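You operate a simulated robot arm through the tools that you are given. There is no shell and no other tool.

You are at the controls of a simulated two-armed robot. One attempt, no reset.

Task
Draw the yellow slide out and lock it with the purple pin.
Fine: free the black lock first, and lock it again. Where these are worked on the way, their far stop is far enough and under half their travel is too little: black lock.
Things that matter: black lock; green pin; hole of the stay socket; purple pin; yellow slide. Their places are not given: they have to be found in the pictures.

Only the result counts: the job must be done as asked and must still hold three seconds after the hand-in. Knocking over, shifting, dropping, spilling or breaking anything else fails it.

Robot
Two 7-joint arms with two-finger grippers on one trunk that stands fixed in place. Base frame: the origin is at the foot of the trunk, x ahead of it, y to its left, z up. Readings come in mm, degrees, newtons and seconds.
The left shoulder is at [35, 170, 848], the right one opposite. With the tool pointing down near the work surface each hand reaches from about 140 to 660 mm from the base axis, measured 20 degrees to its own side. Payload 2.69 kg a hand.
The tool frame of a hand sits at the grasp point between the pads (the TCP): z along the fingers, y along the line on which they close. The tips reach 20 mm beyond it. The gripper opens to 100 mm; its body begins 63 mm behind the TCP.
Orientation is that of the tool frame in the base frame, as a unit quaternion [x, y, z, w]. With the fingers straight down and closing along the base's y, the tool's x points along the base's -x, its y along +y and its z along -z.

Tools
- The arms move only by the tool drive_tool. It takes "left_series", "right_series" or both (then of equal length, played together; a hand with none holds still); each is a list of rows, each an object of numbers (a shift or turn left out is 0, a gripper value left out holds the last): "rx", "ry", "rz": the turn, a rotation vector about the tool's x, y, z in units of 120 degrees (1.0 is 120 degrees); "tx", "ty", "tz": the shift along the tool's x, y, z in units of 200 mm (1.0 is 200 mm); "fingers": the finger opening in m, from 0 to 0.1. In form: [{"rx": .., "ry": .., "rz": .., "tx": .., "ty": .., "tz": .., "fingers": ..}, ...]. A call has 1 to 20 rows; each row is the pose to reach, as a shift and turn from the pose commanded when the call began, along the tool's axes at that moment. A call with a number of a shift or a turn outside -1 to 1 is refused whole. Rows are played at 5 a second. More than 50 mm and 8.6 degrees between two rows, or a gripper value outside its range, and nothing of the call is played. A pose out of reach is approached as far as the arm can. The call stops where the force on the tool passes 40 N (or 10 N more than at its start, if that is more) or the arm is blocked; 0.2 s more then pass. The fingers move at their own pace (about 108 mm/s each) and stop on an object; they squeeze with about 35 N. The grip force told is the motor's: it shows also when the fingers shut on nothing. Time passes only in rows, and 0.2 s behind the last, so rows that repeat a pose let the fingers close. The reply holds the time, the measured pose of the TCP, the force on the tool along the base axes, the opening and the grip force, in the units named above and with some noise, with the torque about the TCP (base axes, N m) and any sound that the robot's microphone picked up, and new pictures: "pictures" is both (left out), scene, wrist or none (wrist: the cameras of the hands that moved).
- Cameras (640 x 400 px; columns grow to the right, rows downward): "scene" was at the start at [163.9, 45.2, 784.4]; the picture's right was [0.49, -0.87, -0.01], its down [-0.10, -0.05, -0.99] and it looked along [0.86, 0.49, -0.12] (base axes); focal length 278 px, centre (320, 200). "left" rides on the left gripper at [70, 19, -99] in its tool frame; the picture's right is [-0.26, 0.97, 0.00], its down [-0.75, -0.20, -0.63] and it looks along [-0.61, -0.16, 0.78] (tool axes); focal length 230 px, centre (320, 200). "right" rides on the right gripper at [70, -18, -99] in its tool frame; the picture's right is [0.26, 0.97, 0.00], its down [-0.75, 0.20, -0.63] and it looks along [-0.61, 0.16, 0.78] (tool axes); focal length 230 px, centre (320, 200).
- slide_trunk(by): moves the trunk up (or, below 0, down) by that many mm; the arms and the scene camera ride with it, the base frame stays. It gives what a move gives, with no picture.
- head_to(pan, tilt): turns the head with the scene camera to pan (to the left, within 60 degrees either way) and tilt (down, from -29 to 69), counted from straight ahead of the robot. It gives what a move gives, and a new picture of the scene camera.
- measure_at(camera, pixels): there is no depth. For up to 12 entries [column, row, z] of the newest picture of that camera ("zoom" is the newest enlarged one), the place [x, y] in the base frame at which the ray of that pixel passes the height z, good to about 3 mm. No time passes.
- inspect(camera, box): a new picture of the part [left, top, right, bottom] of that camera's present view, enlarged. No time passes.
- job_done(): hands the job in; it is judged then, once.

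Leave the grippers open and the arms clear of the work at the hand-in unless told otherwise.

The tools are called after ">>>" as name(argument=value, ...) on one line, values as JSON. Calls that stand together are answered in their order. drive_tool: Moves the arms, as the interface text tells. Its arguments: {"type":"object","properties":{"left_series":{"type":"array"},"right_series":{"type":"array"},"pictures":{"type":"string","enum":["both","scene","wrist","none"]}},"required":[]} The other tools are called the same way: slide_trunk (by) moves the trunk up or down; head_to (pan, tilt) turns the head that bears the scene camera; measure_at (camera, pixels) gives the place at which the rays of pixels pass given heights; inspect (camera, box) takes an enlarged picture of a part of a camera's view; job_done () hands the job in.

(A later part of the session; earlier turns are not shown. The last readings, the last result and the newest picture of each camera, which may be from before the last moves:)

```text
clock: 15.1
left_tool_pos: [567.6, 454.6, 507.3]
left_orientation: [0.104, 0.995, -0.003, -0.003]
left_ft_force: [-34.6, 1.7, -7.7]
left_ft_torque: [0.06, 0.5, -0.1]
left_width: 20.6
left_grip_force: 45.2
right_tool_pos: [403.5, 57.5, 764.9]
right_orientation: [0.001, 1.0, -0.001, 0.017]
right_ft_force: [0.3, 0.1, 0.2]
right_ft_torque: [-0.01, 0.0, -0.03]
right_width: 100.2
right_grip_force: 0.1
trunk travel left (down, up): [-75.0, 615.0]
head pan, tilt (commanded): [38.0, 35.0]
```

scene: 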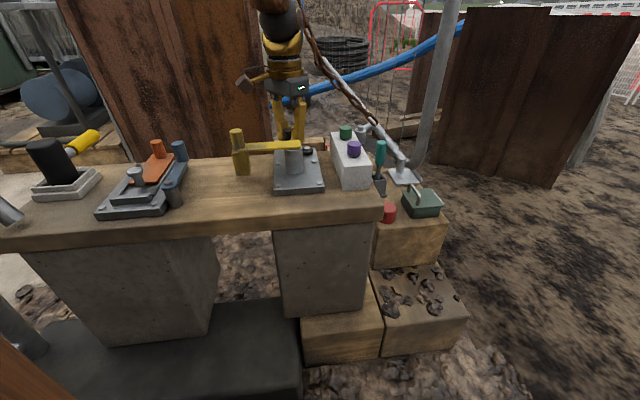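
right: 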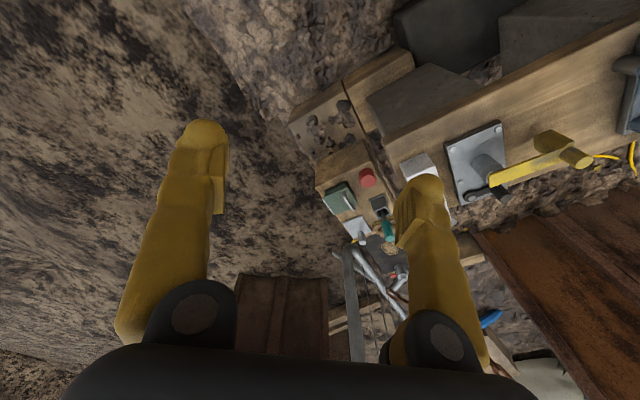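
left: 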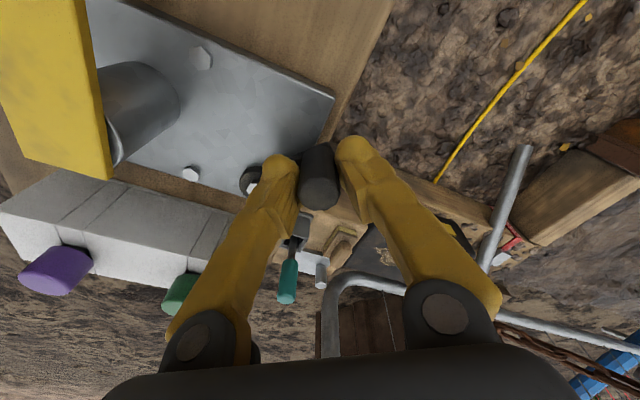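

Force rose to 35 N with only 2 mm of motion: that's the lever's far stop, about 55° from its start. I'll relax 3 mm, open the fingers slightly and rise straight up.

>>> drive_tool(left_series=[{"tx": 0.015, "fingers": 0.0}, {"tx": 0.015, "fingers": 0.035}, {"tx": 0.015, "fingers": 0.035}, {"tx": 0.015, "tz": -0.15, "fingers": 0.035}, {"tx": 0.015, "tz": -0.3, "fingers": 0.035}, {"tx": 0.015, "tz": -0.5, "fingers": 0.05}, {"tx": 0.015, "tz": -0.5, "fingers": 0.05}], pictures="both")

```text
clock: 16.7
left_tool_pos: [565.9, 455.6, 610.5]
left_orientation: [0.104, 0.995, -0.001, 0.003]
left_ft_force: [0.0, 0.2, 0.6]
left_ft_torque: [0.0, -0.03, 0.01]
left_width: 50.0
left_grip_force: 0.1
right_tool_pos: [404.7, 55.7, 763.3]
right_orientation: [0.0, 1.0, 0.0, 0.015]
right_ft_force: [0.3, -0.9, 0.6]
right_ft_torque: [0.04, -0.03, -0.03]
right_width: 100.1
right_grip_force: 0.0
trunk travel left (down, up): [-75.0, 615.0]
head pan, tilt (commanded): [38.0, 35.0]
```

scene: 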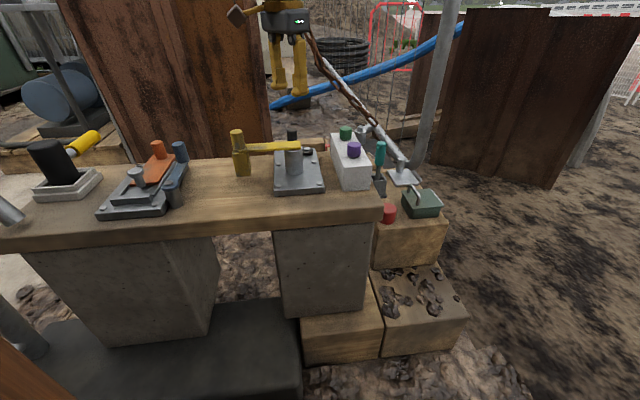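
left: 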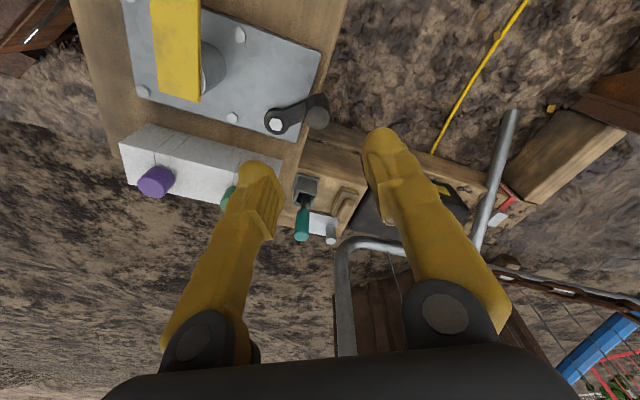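

The lever stays swung out over the back edge (knob at about (318,115), pivot bolt (275,125)). I'll measure where it sits.

>>> measure_at(camera="left", pixels=[[318, 118, 513], [275, 125, 484]])

>>> inspect(camera="left", box=[200, 60, 360, 170])

>>> inspect(camera="scene", box=[220, 115, 340, 205])

```text
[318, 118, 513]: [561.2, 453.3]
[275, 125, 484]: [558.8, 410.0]
```

```text
3.64 times, centred on (280, 115) of left
```

zoom: 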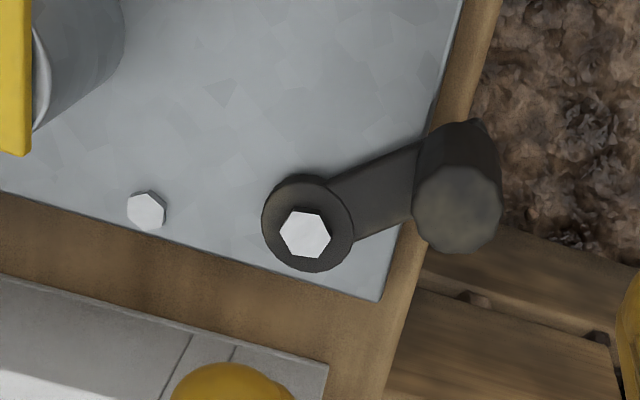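

```text
4.44 times, centred on (280, 160) of scene
```

zoom: 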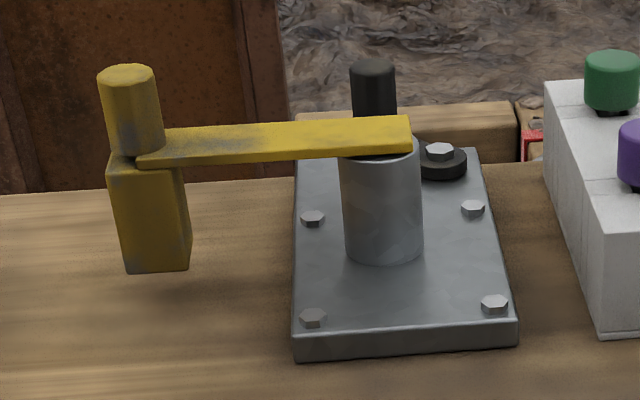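

The lever rests at about 86°, roughly 50° from its start and over the back edge. Now I go to the yellow knob at (420,445), top 557: the hand first above it at z 600, turned so the fingers close along the bar.

>>> drive_tool(left_series=[{"tx": 0.088, "ty": -0.025, "tz": 0.0, "rz": -0.0594, "fingers": 0.06}, {"tx": 0.176, "ty": -0.05, "tz": 0.0, "rz": -0.1188, "fingers": 0.06}, {"tx": 0.264, "ty": -0.075, "tz": 0.0, "rz": -0.178, "fingers": 0.06}, {"tx": 0.352, "ty": -0.1, "tz": 0.01, "rz": -0.2375, "fingers": 0.06}, {"tx": 0.44, "ty": -0.125, "tz": 0.02, "rz": -0.297, "fingers": 0.06}, {"tx": 0.528, "ty": -0.15, "tz": 0.03, "rz": -0.356, "fingers": 0.06}, {"tx": 0.616, "ty": -0.177, "tz": 0.04, "rz": -0.4156, "fingers": 0.06}, {"tx": 0.7, "ty": -0.203, "tz": 0.05, "rz": -0.475, "fingers": 0.06}, {"tx": 0.7, "ty": -0.203, "tz": 0.05, "rz": -0.475, "fingers": 0.06}], pictures="both")

```text
clock: 18.7
left_tool_pos: [419.2, 443.8, 598.2]
left_orientation: [-0.385, 0.923, -0.003, 0.002]
left_ft_force: [-0.3, -0.5, 0.8]
left_ft_torque: [0.02, 0.02, 0.0]
left_width: 60.2
left_grip_force: 0.1
right_tool_pos: [403.5, 56.7, 764.3]
right_orientation: [0.0, 1.0, -0.001, 0.017]
right_ft_force: [0.0, 0.2, 0.0]
right_ft_torque: [0.0, 0.03, -0.03]
right_width: 100.0
right_grip_force: 0.0
trunk travel left (down, up): [-75.0, 615.0]
head pan, tilt (commanded): [38.0, 35.0]
```

scene: 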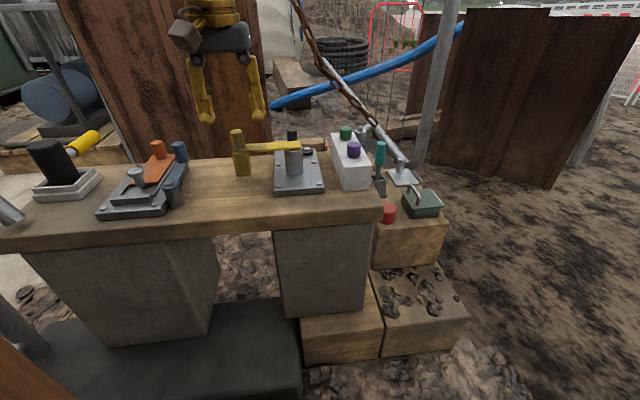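
left: 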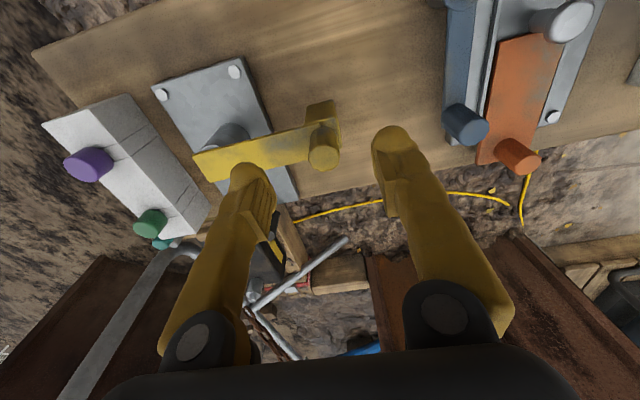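

The yellow knob's top is at about (323,158), between the fingers. I check its place at z 557 and look closer at the block below.

>>> measure_at(camera="left", pixels=[[323, 157, 557], [197, 155, 525], [211, 182, 525]])

>>> inspect(camera="left", box=[180, 80, 400, 215])

```text
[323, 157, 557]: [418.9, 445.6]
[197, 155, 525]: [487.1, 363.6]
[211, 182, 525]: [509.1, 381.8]
```

```text
2.91 times, centred on (290, 148) of left
```

zoom: 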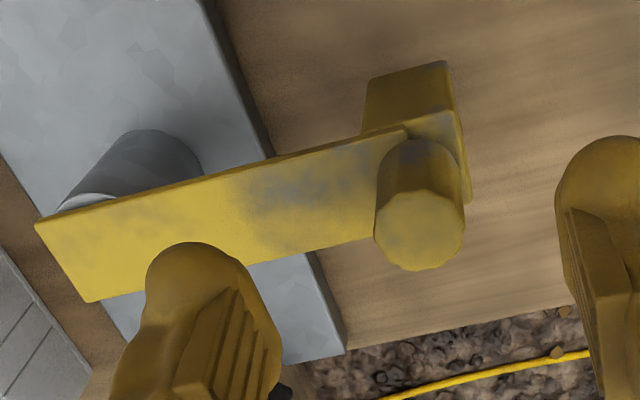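

The knob is at (419,446); I'll correct by 2 mm, go down to z 550 (tips just above the bar) and close on it.

>>> drive_tool(left_series=[{"tx": -0.005, "ty": 0.007, "tz": 0.08, "fingers": 0.06}, {"tx": -0.005, "ty": 0.007, "tz": 0.16, "fingers": 0.06}, {"tx": -0.005, "ty": 0.007, "tz": 0.235, "fingers": 0.06}, {"tx": -0.005, "ty": 0.007, "tz": 0.235, "fingers": 0.06}, {"tx": -0.005, "ty": 0.007, "tz": 0.235, "fingers": 0.0}, {"tx": -0.005, "ty": 0.007, "tz": 0.235, "fingers": 0.0}, {"tx": -0.005, "ty": 0.007, "tz": 0.235, "fingers": 0.0}], pictures="both")

```text
clock: 20.3
left_tool_pos: [419.2, 446.1, 549.8]
left_orientation: [-0.384, 0.924, -0.002, 0.002]
left_ft_force: [-3.2, 4.8, -3.2]
left_ft_torque: [0.28, -0.16, -0.03]
left_width: 19.7
left_grip_force: 45.0
right_tool_pos: [404.6, 56.9, 763.4]
right_orientation: [0.0, 1.0, -0.002, 0.016]
right_ft_force: [0.2, 0.1, -0.4]
right_ft_torque: [0.0, 0.0, -0.02]
right_width: 100.3
right_grip_force: 0.1
trunk travel left (down, up): [-75.0, 615.0]
head pan, tilt (commanded): [38.0, 35.0]
```

scene: 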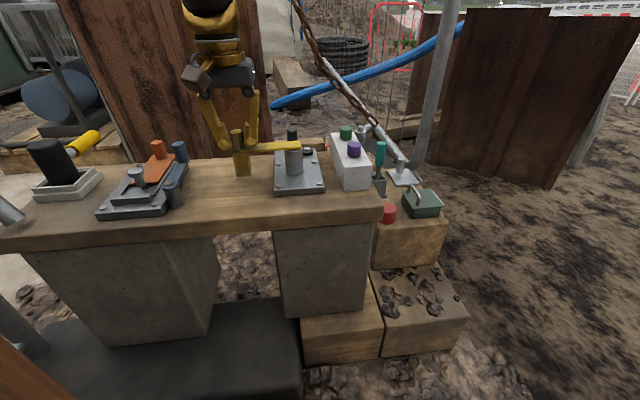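
left: 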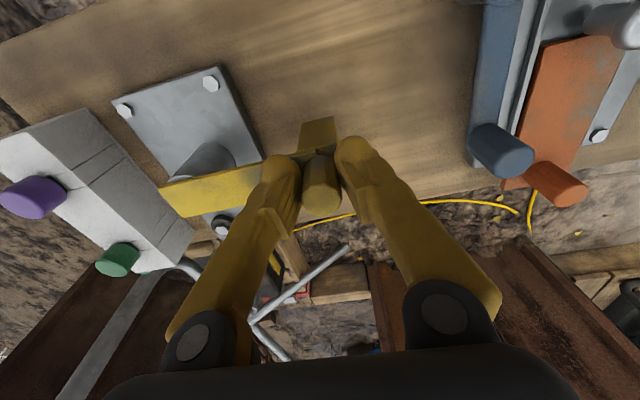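

The yellow knob is held (19.7 mm). I'll test pulling 6 mm along the bar away from the post (tool +y).

>>> drive_tool(left_series=[{"ty": 0.015, "fingers": 0.0}, {"ty": 0.03, "fingers": 0.0}, {"ty": 0.03, "fingers": 0.0}], pictures="none")

```text
clock: 21.1
left_tool_pos: [415.2, 449.7, 550.4]
left_orientation: [-0.383, 0.924, -0.003, 0.003]
left_ft_force: [5.4, 1.0, -3.8]
left_ft_torque: [0.0, -0.06, -0.06]
left_width: 20.3
left_grip_force: 44.5
right_tool_pos: [404.6, 56.8, 762.4]
right_orientation: [0.0, 1.0, 0.0, 0.015]
right_ft_force: [-0.1, -0.8, 0.3]
right_ft_torque: [0.03, 0.0, 0.01]
right_width: 100.0
right_grip_force: 0.2
trunk travel left (down, up): [-75.0, 615.0]
head pan, tilt (commanded): [38.0, 35.0]
```

It slides along the bar with low force. I pull another 30 mm.

>>> drive_tool(left_series=[{"ty": 0.03, "fingers": 0.0}, {"ty": 0.06, "fingers": 0.0}, {"ty": 0.09, "fingers": 0.0}, {"ty": 0.12, "fingers": 0.0}, {"ty": 0.15, "fingers": 0.0}, {"ty": 0.15, "fingers": 0.0}], pictures="both")

```text
clock: 22.5
left_tool_pos: [393.5, 471.6, 550.8]
left_orientation: [-0.383, 0.924, -0.003, 0.0]
left_ft_force: [-0.8, -4.1, -4.1]
left_ft_torque: [0.05, 0.01, -0.07]
left_width: 20.2
left_grip_force: 45.1
right_tool_pos: [404.7, 56.6, 763.6]
right_orientation: [0.0, 1.0, 0.0, 0.016]
right_ft_force: [1.7, -0.3, 0.4]
right_ft_torque: [0.02, 0.02, 0.01]
right_width: 100.2
right_grip_force: 0.1
trunk travel left (down, up): [-75.0, 615.0]
head pan, tilt (commanded): [38.0, 35.0]
```

scene: 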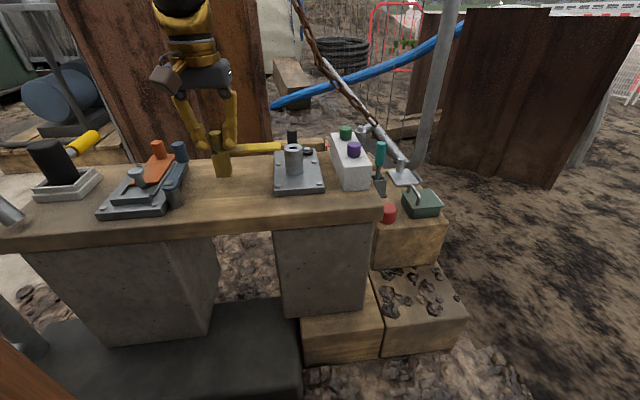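
left: 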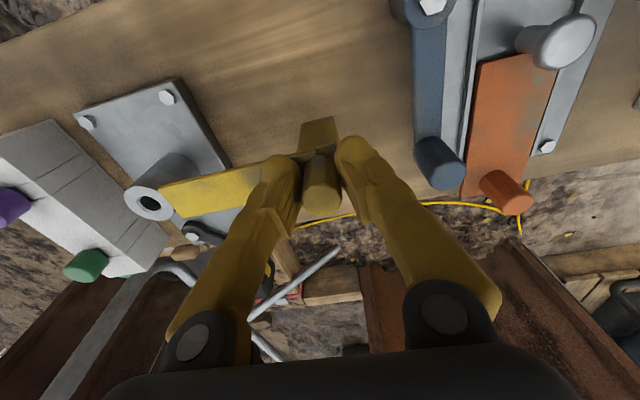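

The post's hole is now uncovered at about (150,203). I check how far the blue knob is from the hand, then keep pulling gently to the slide's stop.

>>> measure_at(camera="left", pixels=[[443, 178, 500], [443, 178, 530], [150, 203, 515], [150, 203, 510], [508, 200, 510]])

>>> drive_tool(left_series=[{"ty": 0.02, "fingers": 0.0}, {"ty": 0.04, "fingers": 0.0}, {"ty": 0.06, "fingers": 0.0}, {"ty": 0.06, "fingers": 0.0}], pictures="none")

```text
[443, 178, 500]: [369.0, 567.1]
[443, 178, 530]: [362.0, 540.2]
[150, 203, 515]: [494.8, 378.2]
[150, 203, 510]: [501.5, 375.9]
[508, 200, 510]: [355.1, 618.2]
```

```text
clock: 23.3
left_tool_pos: [386.4, 471.9, 558.5]
left_orientation: [-0.38, 0.925, -0.013, 0.016]
left_ft_force: [39.4, -19.2, -27.5]
left_ft_torque: [0.27, -0.7, -0.16]
left_width: 20.6
left_grip_force: 45.5
right_tool_pos: [393.5, 56.9, 769.9]
right_orientation: [0.001, 1.0, -0.001, 0.023]
right_ft_force: [-0.7, -0.3, 0.9]
right_ft_torque: [0.0, -0.02, -0.01]
right_width: 100.2
right_grip_force: 0.0
trunk travel left (down, up): [-75.0, 615.0]
head pan, tilt (commanded): [38.0, 35.0]
stopped in row 4 (left hand): the force on the tool passed its limit at 45 N (the readings are from after the stop); the commanded pose is now the measured one
```

The slide reached a stop (45 N), and the hand rose about 8 mm along the knob. I'll look before relaxing.

>>> inspect(camera="scene", box=[160, 80, 360, 205])

>>> inspect(camera="left", box=[80, 80, 400, 260])

```text
3.20 times, centred on (260, 142) of scene
```

zoom: 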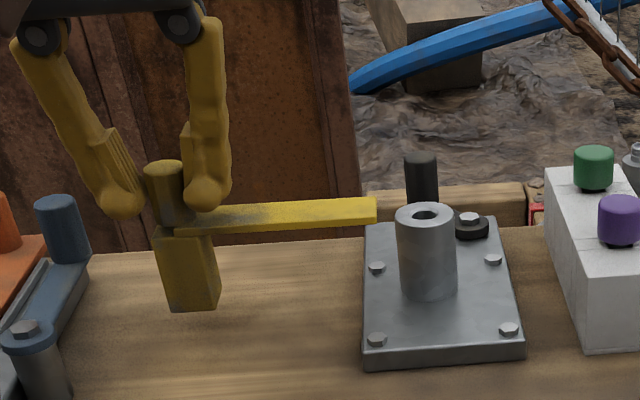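

```text
2.00 times, centred on (240, 170) of left
```

zoom: 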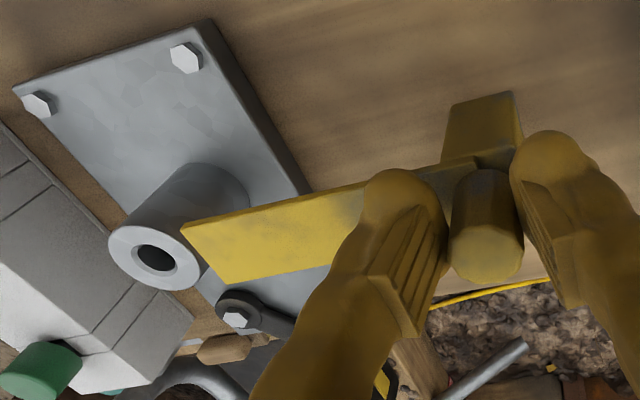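

The bar end now clears the post and the hole is open. I'll hold still for a moment and read the force.

>>> drive_tool(left_series=[{"fingers": 0.0}], pictures="none")

```text
clock: 23.7
left_tool_pos: [386.8, 472.3, 558.2]
left_orientation: [-0.379, 0.925, -0.012, 0.014]
left_ft_force: [45.2, -15.8, -18.3]
left_ft_torque: [-0.08, -0.5, -0.1]
left_width: 20.2
left_grip_force: 45.1
right_tool_pos: [394.4, 56.1, 769.4]
right_orientation: [0.001, 1.0, -0.001, 0.023]
right_ft_force: [-0.1, 0.5, -0.3]
right_ft_torque: [0.0, -0.02, 0.03]
right_width: 100.0
right_grip_force: 0.1
trunk travel left (down, up): [-75.0, 615.0]
head pan, tilt (commanded): [38.0, 35.0]
```

Force is still 45 N, mostly +x and down: the hand's command is offset. I'll ease the hand 5 mm back toward the post and 6 mm down.

>>> drive_tool(left_series=[{"tx": -0.01, "ty": -0.02, "tz": 0.02, "fingers": 0.0}, {"tx": -0.015, "ty": -0.025, "tz": 0.035, "fingers": 0.0}, {"tx": -0.015, "ty": -0.025, "tz": 0.035, "fingers": 0.0}], pictures="none")

```text
clock: 24.5
left_tool_pos: [387.5, 471.0, 555.2]
left_orientation: [-0.382, 0.924, -0.009, 0.016]
left_ft_force: [8.9, -5.6, 45.0]
left_ft_torque: [0.09, -0.3, -0.02]
left_width: 20.0
left_grip_force: 44.6
right_tool_pos: [391.1, 54.6, 770.7]
right_orientation: [0.001, 1.0, 0.001, 0.026]
right_ft_force: [0.5, 0.0, -0.4]
right_ft_torque: [-0.01, 0.01, 0.02]
right_width: 100.0
right_grip_force: 0.1
trunk travel left (down, up): [-75.0, 615.0]
head pan, tilt (commanded): [38.0, 35.0]
```

Sideways force is now small; the vertical force is just the grip on the knob. I'll open the fingers and rise.

>>> drive_tool(left_series=[{"fingers": 0.05}, {"fingers": 0.05}, {"tz": -0.1, "fingers": 0.05}, {"tz": -0.3, "fingers": 0.05}, {"tz": -0.45, "fingers": 0.05}, {"tz": -0.45, "fingers": 0.05}], pictures="both")

```text
clock: 25.9
left_tool_pos: [384.3, 474.6, 644.2]
left_orientation: [-0.382, 0.924, -0.009, 0.011]
left_ft_force: [0.3, 0.3, 0.3]
left_ft_torque: [-0.01, 0.0, 0.02]
left_width: 50.0
left_grip_force: 0.0
right_tool_pos: [392.1, 57.1, 769.5]
right_orientation: [0.0, 1.0, -0.002, 0.025]
right_ft_force: [0.1, 0.4, -0.9]
right_ft_torque: [0.03, -0.01, -0.01]
right_width: 99.9
right_grip_force: 0.0
trunk travel left (down, up): [-75.0, 615.0]
head pan, tilt (commanded): [38.0, 35.0]
```

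scene: 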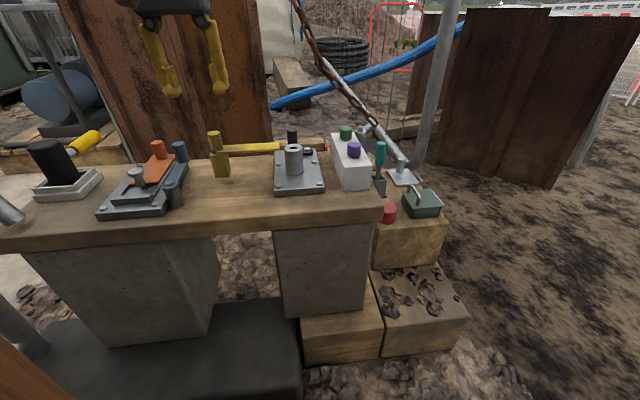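
left: 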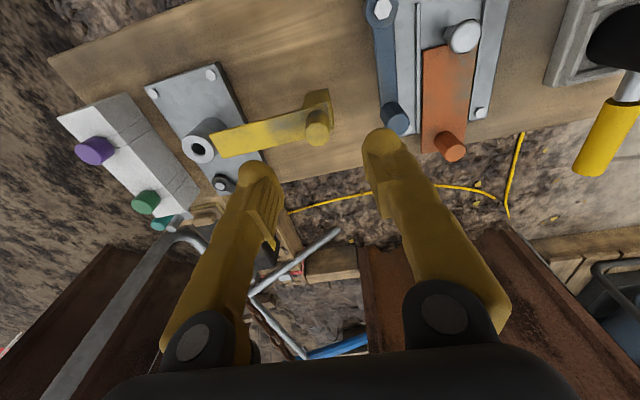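

The slide stays out; the hole in the post is at about (199,150). I enlarge both views to locate the hole precisely.

>>> inspect(camera="scene", box=[260, 125, 330, 170])

>>> inspect(camera="left", box=[150, 110, 270, 190])

>>> inspect(camera="left", box=[50, 90, 210, 240])

>>> inspect(camera="scene", box=[325, 115, 385, 195])

```text
8.89 times, centred on (295, 148) of scene
```

zoom: 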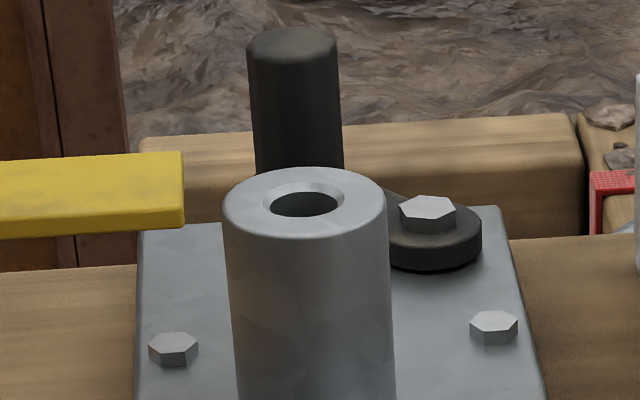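

```text
5.00 times, centred on (210, 150) of left
```

zoom: 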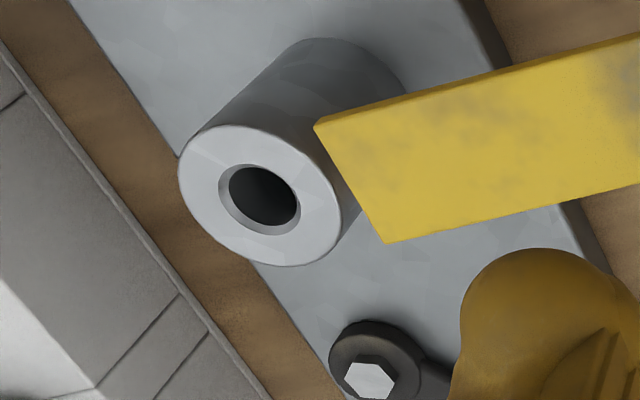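

```text
2.67 times, centred on (130, 165) of left
```

zoom: 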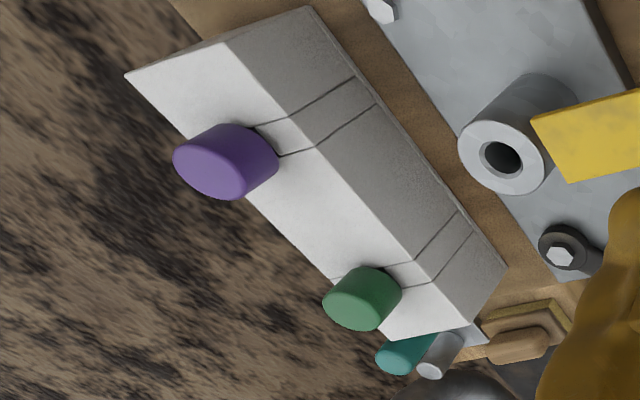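

```text
5.00 times, centred on (355, 155) of scene
```

zoom: 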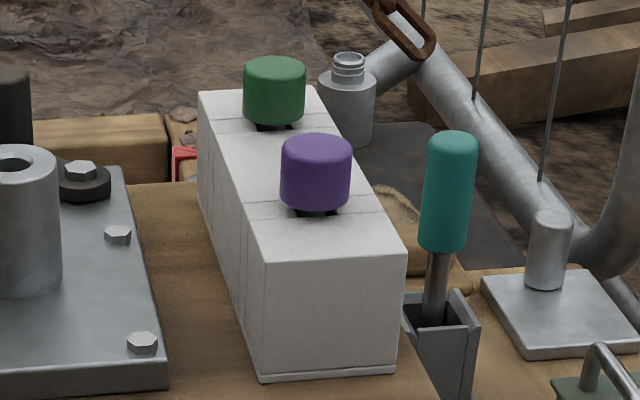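

Hole centre: scene full pixel (293.2,148.2), left full pixel (198,149.6). I triangulate it, and the pin heads too.

>>> measure_at(camera="scene", pixels=[[293.2, 148.2, 500], [293.2, 148.2, 520], [354.2, 145.5, 520], [354.2, 145.5, 540], [345.8, 129, 520], [345.8, 129, 540], [354, 157.6, 480], [354, 157.6, 500]])

>>> measure_at(camera="left", pixels=[[198, 149.6, 500], [198, 149.6, 520], [93.5, 151.5, 520], [93.5, 151.5, 540], [144.5, 203, 520], [144.5, 203, 540], [319, 131, 557]])

```text
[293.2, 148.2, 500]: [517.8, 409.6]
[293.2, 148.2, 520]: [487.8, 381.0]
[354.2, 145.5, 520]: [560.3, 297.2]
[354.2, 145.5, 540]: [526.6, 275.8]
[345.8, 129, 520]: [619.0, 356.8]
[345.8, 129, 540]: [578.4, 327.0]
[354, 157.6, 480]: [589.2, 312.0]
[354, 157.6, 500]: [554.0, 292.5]
```

```text
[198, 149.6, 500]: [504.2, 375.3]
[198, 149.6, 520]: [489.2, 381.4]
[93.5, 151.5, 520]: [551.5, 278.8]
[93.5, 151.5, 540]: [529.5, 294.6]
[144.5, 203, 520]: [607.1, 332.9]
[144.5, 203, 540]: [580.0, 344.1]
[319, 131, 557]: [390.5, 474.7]
```

Hole ≈ (489,381.5) with the rim at z≈519. To know how low the fingers may go at the purple pin, I triangulate the white rack's top front-left corner: scene (343.4,166.6), left (95.5,105.8), and its top back-left corner.

>>> measure_at(camera="scene", pixels=[[343.4, 166.6, 490], [343.4, 166.6, 510], [330.5, 133.5, 490], [330.5, 133.5, 510], [371, 165.5, 490], [371, 165.5, 510]])

>>> measure_at(camera="left", pixels=[[95.5, 105.8, 490], [95.5, 105.8, 510], [184, 220, 490], [184, 220, 510], [57, 118, 490], [57, 118, 510]])

```text
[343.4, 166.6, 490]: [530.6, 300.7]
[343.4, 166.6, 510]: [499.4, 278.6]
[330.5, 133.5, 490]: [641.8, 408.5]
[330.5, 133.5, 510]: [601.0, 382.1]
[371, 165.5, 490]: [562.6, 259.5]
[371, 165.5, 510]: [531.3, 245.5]
```

```text
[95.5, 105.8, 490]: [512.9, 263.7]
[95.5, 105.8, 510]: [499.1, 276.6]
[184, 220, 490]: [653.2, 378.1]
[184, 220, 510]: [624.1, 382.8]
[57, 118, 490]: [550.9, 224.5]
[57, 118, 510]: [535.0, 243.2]
```

The rack's top is at z≈509 and the purple pin is near (541,286) with its top near 530. To keep the fingers clear of the bar end at the hole, I'll grip the pin with fingers closing along the rack (front-back). I'll move there in two calls, at safe height, turning the hand by −90°.

>>> drive_tool(left_series=[{"tx": 0.01, "ty": -0.1, "tz": 0.0, "rz": 0.0625, "fingers": 0.05}, {"tx": 0.02, "ty": -0.2, "tz": 0.0, "rz": 0.125, "fingers": 0.05}, {"tx": 0.03, "ty": -0.3, "tz": 0.0, "rz": 0.1875, "fingers": 0.05}, {"tx": 0.04, "ty": -0.4, "tz": 0.02, "rz": 0.25, "fingers": 0.05}, {"tx": 0.05, "ty": -0.5, "tz": 0.04, "rz": 0.3125, "fingers": 0.05}, {"tx": 0.057, "ty": -0.608, "tz": 0.05, "rz": 0.375, "fingers": 0.05}, {"tx": 0.057, "ty": -0.608, "tz": 0.05, "rz": 0.375, "fingers": 0.05}], pictures="wrist")

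```text
clock: 27.5
left_tool_pos: [462.2, 380.5, 635.4]
left_orientation: [0.001, 1.0, -0.005, 0.014]
left_ft_force: [-0.4, -0.5, -0.2]
left_ft_torque: [-0.02, 0.04, 0.06]
left_width: 49.9
left_grip_force: 0.2
right_tool_pos: [391.5, 57.2, 769.4]
right_orientation: [0.0, 1.0, -0.001, 0.024]
right_ft_force: [0.2, -0.1, 0.1]
right_ft_torque: [0.03, -0.05, -0.02]
right_width: 99.8
right_grip_force: 0.1
trunk travel left (down, up): [-75.0, 615.0]
head pan, tilt (commanded): [38.0, 35.0]
```

left: 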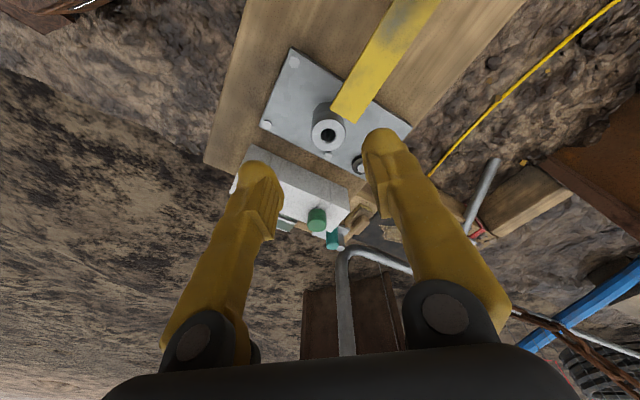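

The hole shows here at about (328,133), near the picture's centre: a good measurement. I measure it at z 519.

>>> inspect(camera="left", box=[290, 100, 370, 170])

>>> measure_at(camera="left", pixels=[[328, 133.5, 519], [328, 133.5, 515], [335, 113, 526], [362, 120, 526]])

```text
5.71 times, centred on (330, 135) of left
```

zoom: 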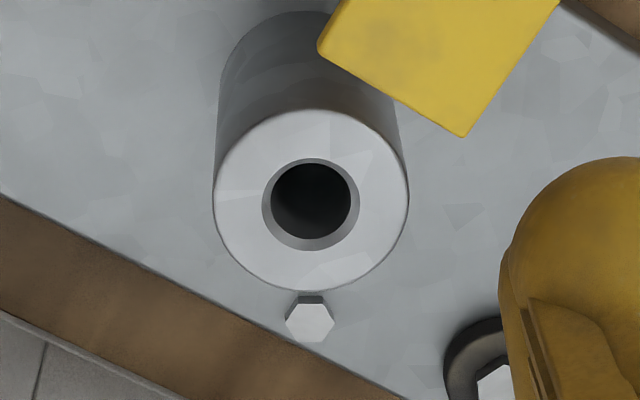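

```text
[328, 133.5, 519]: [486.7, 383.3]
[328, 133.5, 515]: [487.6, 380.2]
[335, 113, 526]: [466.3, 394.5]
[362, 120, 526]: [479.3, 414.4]
```

The ring centre in full pixels is (328.4,135.5); I measure that more exactly.

>>> measure_at(camera="left", pixels=[[328.4, 135.5, 519], [328.4, 135.2, 517], [328.4, 135.5, 521]])

```text
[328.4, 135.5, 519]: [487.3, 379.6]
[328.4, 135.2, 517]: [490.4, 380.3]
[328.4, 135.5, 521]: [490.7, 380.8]
```

The tool has random error of a few mm, so I'll repeat the query many times and average.

>>> measure_at(camera="left", pixels=[[328.4, 135.5, 519], [328.4, 135.5, 519], [328.4, 135.5, 519], [328.4, 135.5, 519], [328.4, 135.5, 519], [328.4, 135.5, 519], [328.4, 135.5, 519], [328.4, 135.5, 519], [328.4, 135.5, 519], [328.4, 135.5, 519], [328.4, 135.5, 519], [328.4, 135.5, 519]])

>>> measure_at(camera="scene", pixels=[[293.2, 148.2, 519], [293.2, 148.2, 519], [293.2, 148.2, 519], [293.2, 148.2, 519], [293.2, 148.2, 519], [293.2, 148.2, 519], [293.2, 148.2, 519], [293.2, 148.2, 519]])

```text
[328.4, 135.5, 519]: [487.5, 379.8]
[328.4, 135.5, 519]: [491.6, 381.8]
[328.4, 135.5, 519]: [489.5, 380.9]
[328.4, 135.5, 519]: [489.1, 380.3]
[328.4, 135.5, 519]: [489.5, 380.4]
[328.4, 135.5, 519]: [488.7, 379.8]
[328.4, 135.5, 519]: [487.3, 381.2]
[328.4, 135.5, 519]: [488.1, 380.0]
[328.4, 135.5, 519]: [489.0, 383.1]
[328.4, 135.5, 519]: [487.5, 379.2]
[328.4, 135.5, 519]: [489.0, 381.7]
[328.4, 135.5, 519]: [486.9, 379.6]
```

```text
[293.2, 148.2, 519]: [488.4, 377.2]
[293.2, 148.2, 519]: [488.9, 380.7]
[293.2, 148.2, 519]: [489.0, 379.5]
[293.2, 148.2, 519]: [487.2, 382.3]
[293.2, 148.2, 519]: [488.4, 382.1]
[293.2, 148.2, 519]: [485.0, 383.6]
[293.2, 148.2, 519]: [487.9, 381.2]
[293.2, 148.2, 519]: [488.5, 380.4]
```

The averages agree: hole at (488.4,380.8), rim z≈519. Now the second half of the move, to above the purple pin (541,286) at z 600.

>>> drive_tool(left_series=[{"tx": -0.065, "ty": -0.078, "tz": 0.0, "rz": 0.0625, "fingers": 0.05}, {"tx": -0.13, "ty": -0.157, "tz": 0.0, "rz": 0.125, "fingers": 0.05}, {"tx": -0.195, "ty": -0.235, "tz": 0.03, "rz": 0.1875, "fingers": 0.05}, {"tx": -0.26, "ty": -0.313, "tz": 0.07, "rz": 0.25, "fingers": 0.05}, {"tx": -0.325, "ty": -0.392, "tz": 0.12, "rz": 0.3125, "fingers": 0.05}, {"tx": -0.39, "ty": -0.47, "tz": 0.18, "rz": 0.375, "fingers": 0.05}, {"tx": -0.39, "ty": -0.47, "tz": 0.18, "rz": 0.375, "fingers": 0.05}], pictures="both")

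```text
clock: 29.1
left_tool_pos: [540.2, 285.8, 601.0]
left_orientation: [0.384, 0.923, 0.002, 0.015]
left_ft_force: [-0.1, -0.4, -0.2]
left_ft_torque: [-0.01, 0.01, 0.0]
left_width: 50.1
left_grip_force: 0.1
right_tool_pos: [391.8, 55.9, 769.7]
right_orientation: [0.0, 1.0, -0.001, 0.023]
right_ft_force: [0.4, 0.9, -0.2]
right_ft_torque: [-0.01, -0.03, 0.02]
right_width: 100.1
right_grip_force: 0.1
trunk travel left (down, up): [-75.0, 615.0]
head pan, tilt (commanded): [38.0, 35.0]
```

scene: 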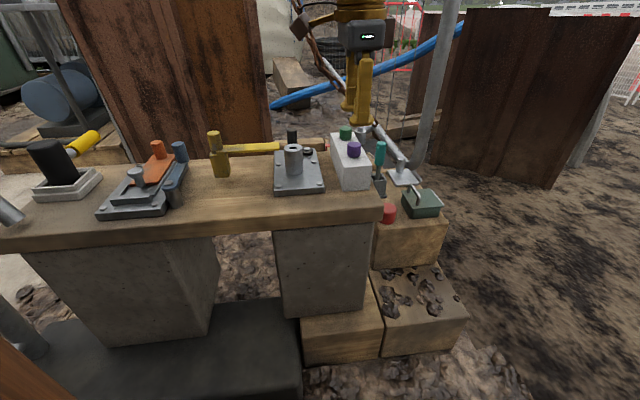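
left: 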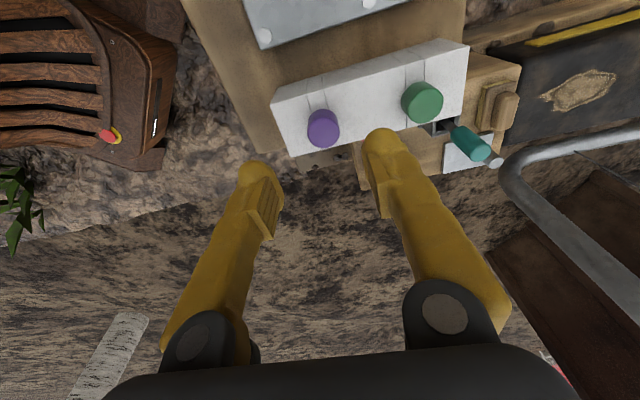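

Hand is above the purple pin (its top at about (323,128)). I enlarge and measure pin and green pin.

>>> inspect(camera="left", box=[270, 60, 470, 185])

>>> inspect(camera="scene", box=[330, 120, 380, 170])

```text
3.20 times, centred on (370, 122) of left
```

zoom: 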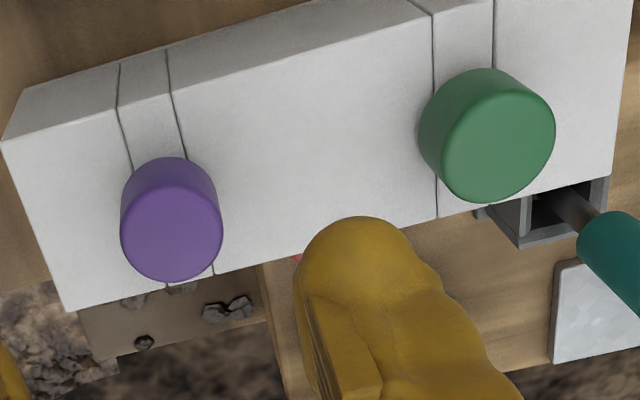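

```text
8.00 times, centred on (355, 145) of scene
```

zoom: 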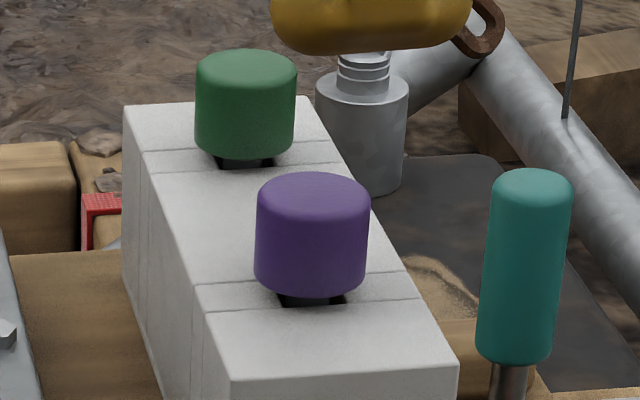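

Purple head top centre: left (323.8,133.3), scene (354.1,144.6). I query repeatedly at two heights to triangulate.

>>> measure_at(camera="left", pixels=[[323.8, 133.3, 520], [323.8, 133.3, 520], [323.8, 133.3, 520], [323.8, 133.3, 520], [323.8, 133.3, 520], [323.8, 133.3, 540], [323.8, 133.3, 540], [323.8, 133.3, 540], [323.8, 133.3, 540], [323.8, 133.3, 540]])

>>> measure_at(camera="scene", pixels=[[354.1, 144.6, 520], [354.1, 144.6, 520], [354.1, 144.6, 520], [354.1, 144.6, 520], [354.1, 144.6, 520], [354.1, 144.6, 540], [354.1, 144.6, 540], [354.1, 144.6, 540], [354.1, 144.6, 540], [354.1, 144.6, 540]])

```text
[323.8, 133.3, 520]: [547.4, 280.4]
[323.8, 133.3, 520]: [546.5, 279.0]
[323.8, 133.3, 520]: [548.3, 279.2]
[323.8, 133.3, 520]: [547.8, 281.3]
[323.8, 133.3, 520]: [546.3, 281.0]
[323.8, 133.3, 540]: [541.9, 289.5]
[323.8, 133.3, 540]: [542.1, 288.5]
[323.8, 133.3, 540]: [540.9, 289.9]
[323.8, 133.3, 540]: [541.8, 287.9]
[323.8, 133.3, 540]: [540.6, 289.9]
```

```text
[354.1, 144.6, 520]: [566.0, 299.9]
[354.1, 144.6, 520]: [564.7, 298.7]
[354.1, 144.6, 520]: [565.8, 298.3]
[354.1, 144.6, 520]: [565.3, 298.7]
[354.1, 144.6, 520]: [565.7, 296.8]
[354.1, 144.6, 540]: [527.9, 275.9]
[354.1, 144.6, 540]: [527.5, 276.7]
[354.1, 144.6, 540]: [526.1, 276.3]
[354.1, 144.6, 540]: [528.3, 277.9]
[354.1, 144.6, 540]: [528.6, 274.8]
```

The purple head's top is at (543.9,285.4,531.6); the rack top at 509.5. I align to it, straighten the slight hand tilt, and descend to z 556 (tips just above the head).

>>> drive_tool(left_series=[{"tx": -0.004, "ty": 0.004, "tz": 0.1, "rx": 0.0036, "ry": 0.006, "fingers": 0.05}, {"tx": -0.0086, "ty": 0.0083, "tz": 0.2255, "rx": 0.0073, "ry": 0.0125, "fingers": 0.05}, {"tx": -0.0086, "ty": 0.0083, "tz": 0.2255, "rx": 0.0073, "ry": 0.0125, "fingers": 0.05}, {"tx": -0.0086, "ty": 0.0083, "tz": 0.2255, "rx": 0.0073, "ry": 0.0125, "fingers": 0.05}], pictures="both")

```text
clock: 30.1
left_tool_pos: [542.9, 283.7, 556.7]
left_orientation: [0.384, 0.923, -0.001, 0.0]
left_ft_force: [-0.8, 0.3, -0.2]
left_ft_torque: [0.01, 0.0, -0.03]
left_width: 49.8
left_grip_force: 0.1
right_tool_pos: [392.2, 57.9, 771.1]
right_orientation: [0.0, 1.0, -0.001, 0.024]
right_ft_force: [0.8, -0.3, 1.4]
right_ft_torque: [0.01, 0.02, -0.01]
right_width: 100.1
right_grip_force: 0.0
trunk travel left (down, up): [-75.0, 615.0]
head pan, tilt (commanded): [38.0, 35.0]
```

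scene: 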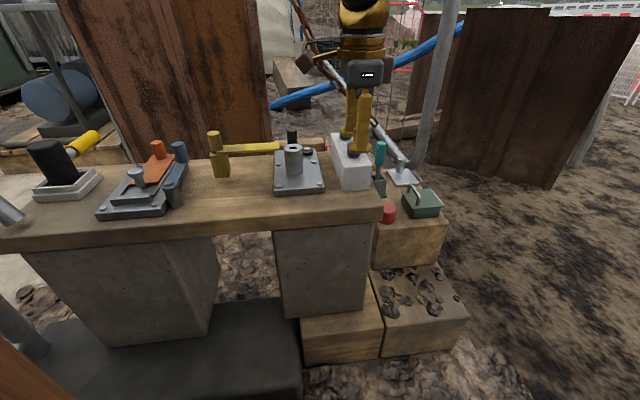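
left: 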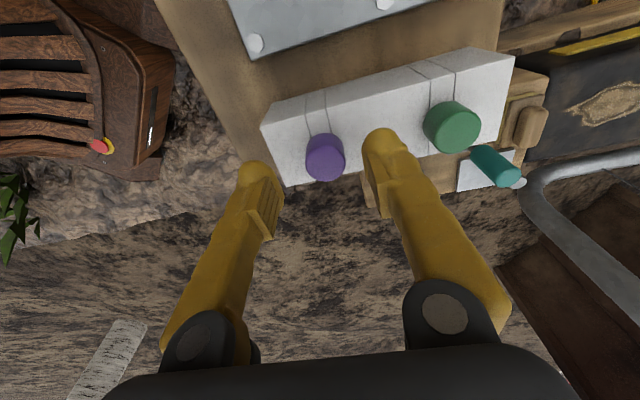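

The hand is upright now. Purple head top at about (326,161): I check it again.

>>> inspect(camera="left", box=[240, 100, 480, 230])

>>> inspect(camera="scene", box=[320, 90, 400, 190])

```text
2.67 times, centred on (360, 165) of left
```

zoom: 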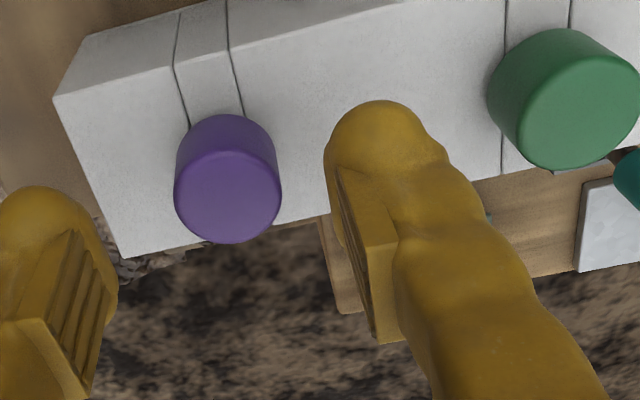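

```text
4.00 times, centred on (360, 140) of scene
```

zoom: 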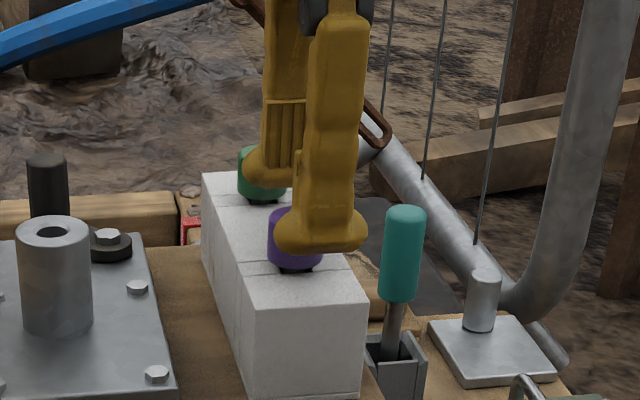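

>>> measure_at(camera="left", pixels=[[325.9, 163.1, 531.6], [325.9, 163.1, 531.6], [325.9, 163.1, 531.6], [325.9, 163.1, 531.6], [325.9, 163.1, 531.6], [325.9, 163.1, 531.6], [325.9, 163.1, 531.6], [325.9, 163.1, 531.6]])

```text
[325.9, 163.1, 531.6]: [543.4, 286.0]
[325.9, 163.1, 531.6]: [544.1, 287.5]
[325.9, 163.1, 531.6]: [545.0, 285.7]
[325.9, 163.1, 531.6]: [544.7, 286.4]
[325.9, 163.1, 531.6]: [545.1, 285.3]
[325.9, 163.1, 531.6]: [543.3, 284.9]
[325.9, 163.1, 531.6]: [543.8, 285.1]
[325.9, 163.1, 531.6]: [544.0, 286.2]
```

Pin at (544.2,285.9). I correct 2.5 mm, descend to z 531.5 and close on the purple head.

>>> drive_tool(left_series=[{"tx": 0.003, "ty": 0.012, "tz": 0.04, "fingers": 0.05}, {"tx": 0.003, "ty": 0.012, "tz": 0.08, "fingers": 0.05}, {"tx": 0.003, "ty": 0.012, "tz": 0.126, "fingers": 0.05}, {"tx": 0.003, "ty": 0.012, "tz": 0.126, "fingers": 0.05}, {"tx": 0.003, "ty": 0.012, "tz": 0.126, "fingers": 0.05}], pictures="both")

```text
clock: 31.3
left_tool_pos: [544.2, 287.9, 530.5]
left_orientation: [0.383, 0.924, -0.001, -0.001]
left_ft_force: [-0.4, 0.2, 0.7]
left_ft_torque: [0.03, -0.04, -0.01]
left_width: 50.2
left_grip_force: 0.6
right_tool_pos: [392.0, 57.1, 769.3]
right_orientation: [0.0, 1.0, -0.001, 0.025]
right_ft_force: [0.4, -0.3, 0.3]
right_ft_torque: [0.02, 0.01, -0.01]
right_width: 99.9
right_grip_force: 0.0
trunk travel left (down, up): [-75.0, 615.0]
head pan, tilt (commanded): [38.0, 35.0]
```

scene: 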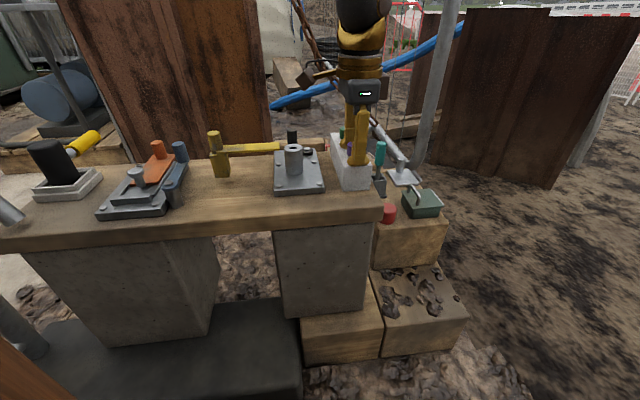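
left: 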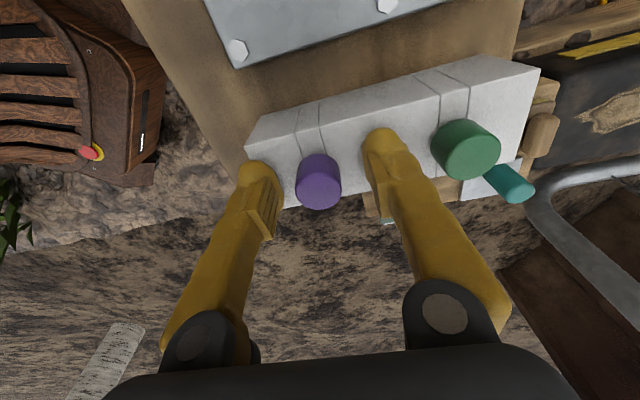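

No contact force; the purple head is between the fingers. I close.

>>> drive_tool(left_series=[{"fingers": 0.0}, {"fingers": 0.0}, {"fingers": 0.0}], pictures="wrist")

```text
clock: 32.1
left_tool_pos: [545.6, 287.0, 529.6]
left_orientation: [0.383, 0.924, 0.0, 0.0]
left_ft_force: [-0.1, 0.5, -0.4]
left_ft_torque: [-0.02, 0.03, -0.02]
left_width: 23.0
left_grip_force: 35.1
right_tool_pos: [392.0, 55.6, 769.3]
right_orientation: [0.0, 1.0, 0.0, 0.024]
right_ft_force: [-1.0, -0.3, 0.8]
right_ft_torque: [0.02, 0.01, -0.01]
right_width: 100.0
right_grip_force: 0.0
trunk travel left (down, up): [-75.0, 615.0]
head pan, tilt (commanded): [38.0, 35.0]
```

left: 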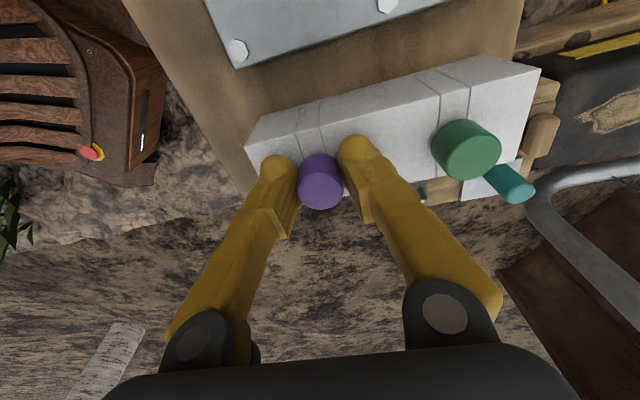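

The purple head is held (23 mm). I lift it straight up 80 mm in steps.

>>> drive_tool(left_series=[{"tz": -0.05, "fingers": 0.0}, {"tz": -0.1, "fingers": 0.0}, {"tz": -0.15, "fingers": 0.0}, {"tz": -0.2, "fingers": 0.0}, {"tz": -0.25, "fingers": 0.0}, {"tz": -0.32, "fingers": 0.0}, {"tz": -0.4, "fingers": 0.0}, {"tz": -0.4, "fingers": 0.0}], pictures="both")

```text
clock: 33.9
left_tool_pos: [547.2, 288.2, 612.5]
left_orientation: [0.383, 0.924, -0.001, 0.0]
left_ft_force: [0.8, -0.9, 0.3]
left_ft_torque: [0.0, -0.01, -0.01]
left_width: 22.7
left_grip_force: 34.7
right_tool_pos: [393.3, 56.0, 771.0]
right_orientation: [0.0, 1.0, 0.0, 0.024]
right_ft_force: [0.1, -0.7, -0.3]
right_ft_torque: [0.03, 0.02, 0.03]
right_width: 99.9
right_grip_force: 0.1
trunk travel left (down, up): [-75.0, 615.0]
head pan, tilt (commanded): [38.0, 35.0]
```

scene: 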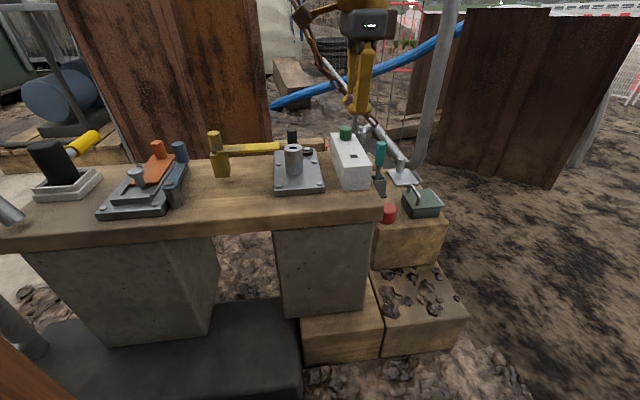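
left: 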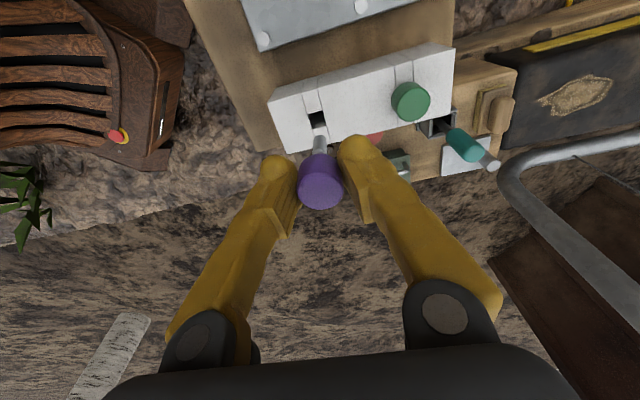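

>>> inspect(camera="scene", box=[320, 60, 400, 160])

>>> inspect(camera="left", box=[260, 90, 400, 220])

```text
4.00 times, centred on (360, 110) of scene
```

zoom: 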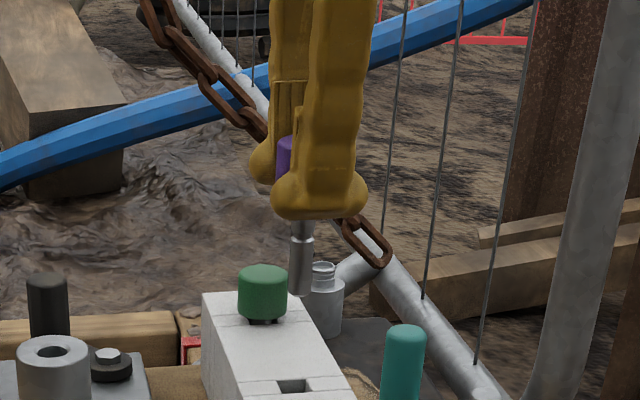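

```text
3.08 times, centred on (330, 155) of left
```

zoom: 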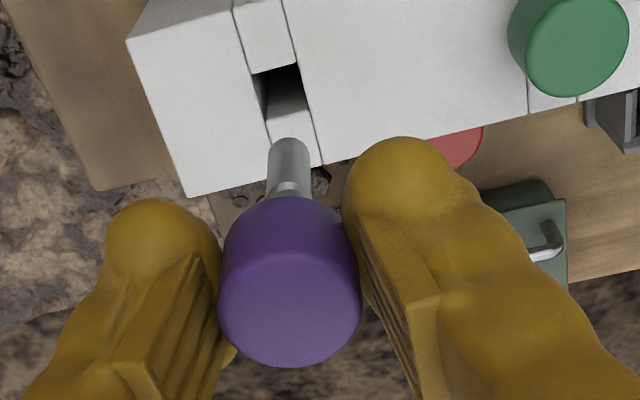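

The pin has a slim shaft about 40 mm long below the fingers. I measure where the head centre and the shaft's lower end lie relative to the hand: head top at (320.6,188.1), shaft tip at about (320,139).

>>> measure_at(camera="left", pixels=[[320.6, 188.1, 614], [320.6, 188.1, 614], [320.6, 188.1, 614], [320.6, 188.1, 614], [320.6, 188.1, 614], [320.6, 188.1, 614], [320, 138.5, 552], [320, 138.5, 552], [320, 138.5, 552], [320, 138.5, 552]])

>>> measure_at(camera="scene", pixels=[[354.9, 134, 552], [354.9, 134, 552], [354.9, 134, 552], [354.9, 134, 552], [354.9, 134, 545], [354.9, 134, 545], [354.9, 134, 545]])

```text
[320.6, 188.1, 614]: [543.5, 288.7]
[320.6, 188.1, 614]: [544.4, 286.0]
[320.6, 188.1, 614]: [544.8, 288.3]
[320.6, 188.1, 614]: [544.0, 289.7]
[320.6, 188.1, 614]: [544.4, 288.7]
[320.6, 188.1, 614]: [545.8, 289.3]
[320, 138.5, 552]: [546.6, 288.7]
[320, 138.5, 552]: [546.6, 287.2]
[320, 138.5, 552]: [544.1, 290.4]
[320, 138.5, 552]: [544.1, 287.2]
```

```text
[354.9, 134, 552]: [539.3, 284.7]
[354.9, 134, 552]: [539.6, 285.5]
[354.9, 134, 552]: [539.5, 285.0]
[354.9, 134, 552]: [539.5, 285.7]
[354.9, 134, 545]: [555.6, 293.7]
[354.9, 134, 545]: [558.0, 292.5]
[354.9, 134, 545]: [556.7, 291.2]
```

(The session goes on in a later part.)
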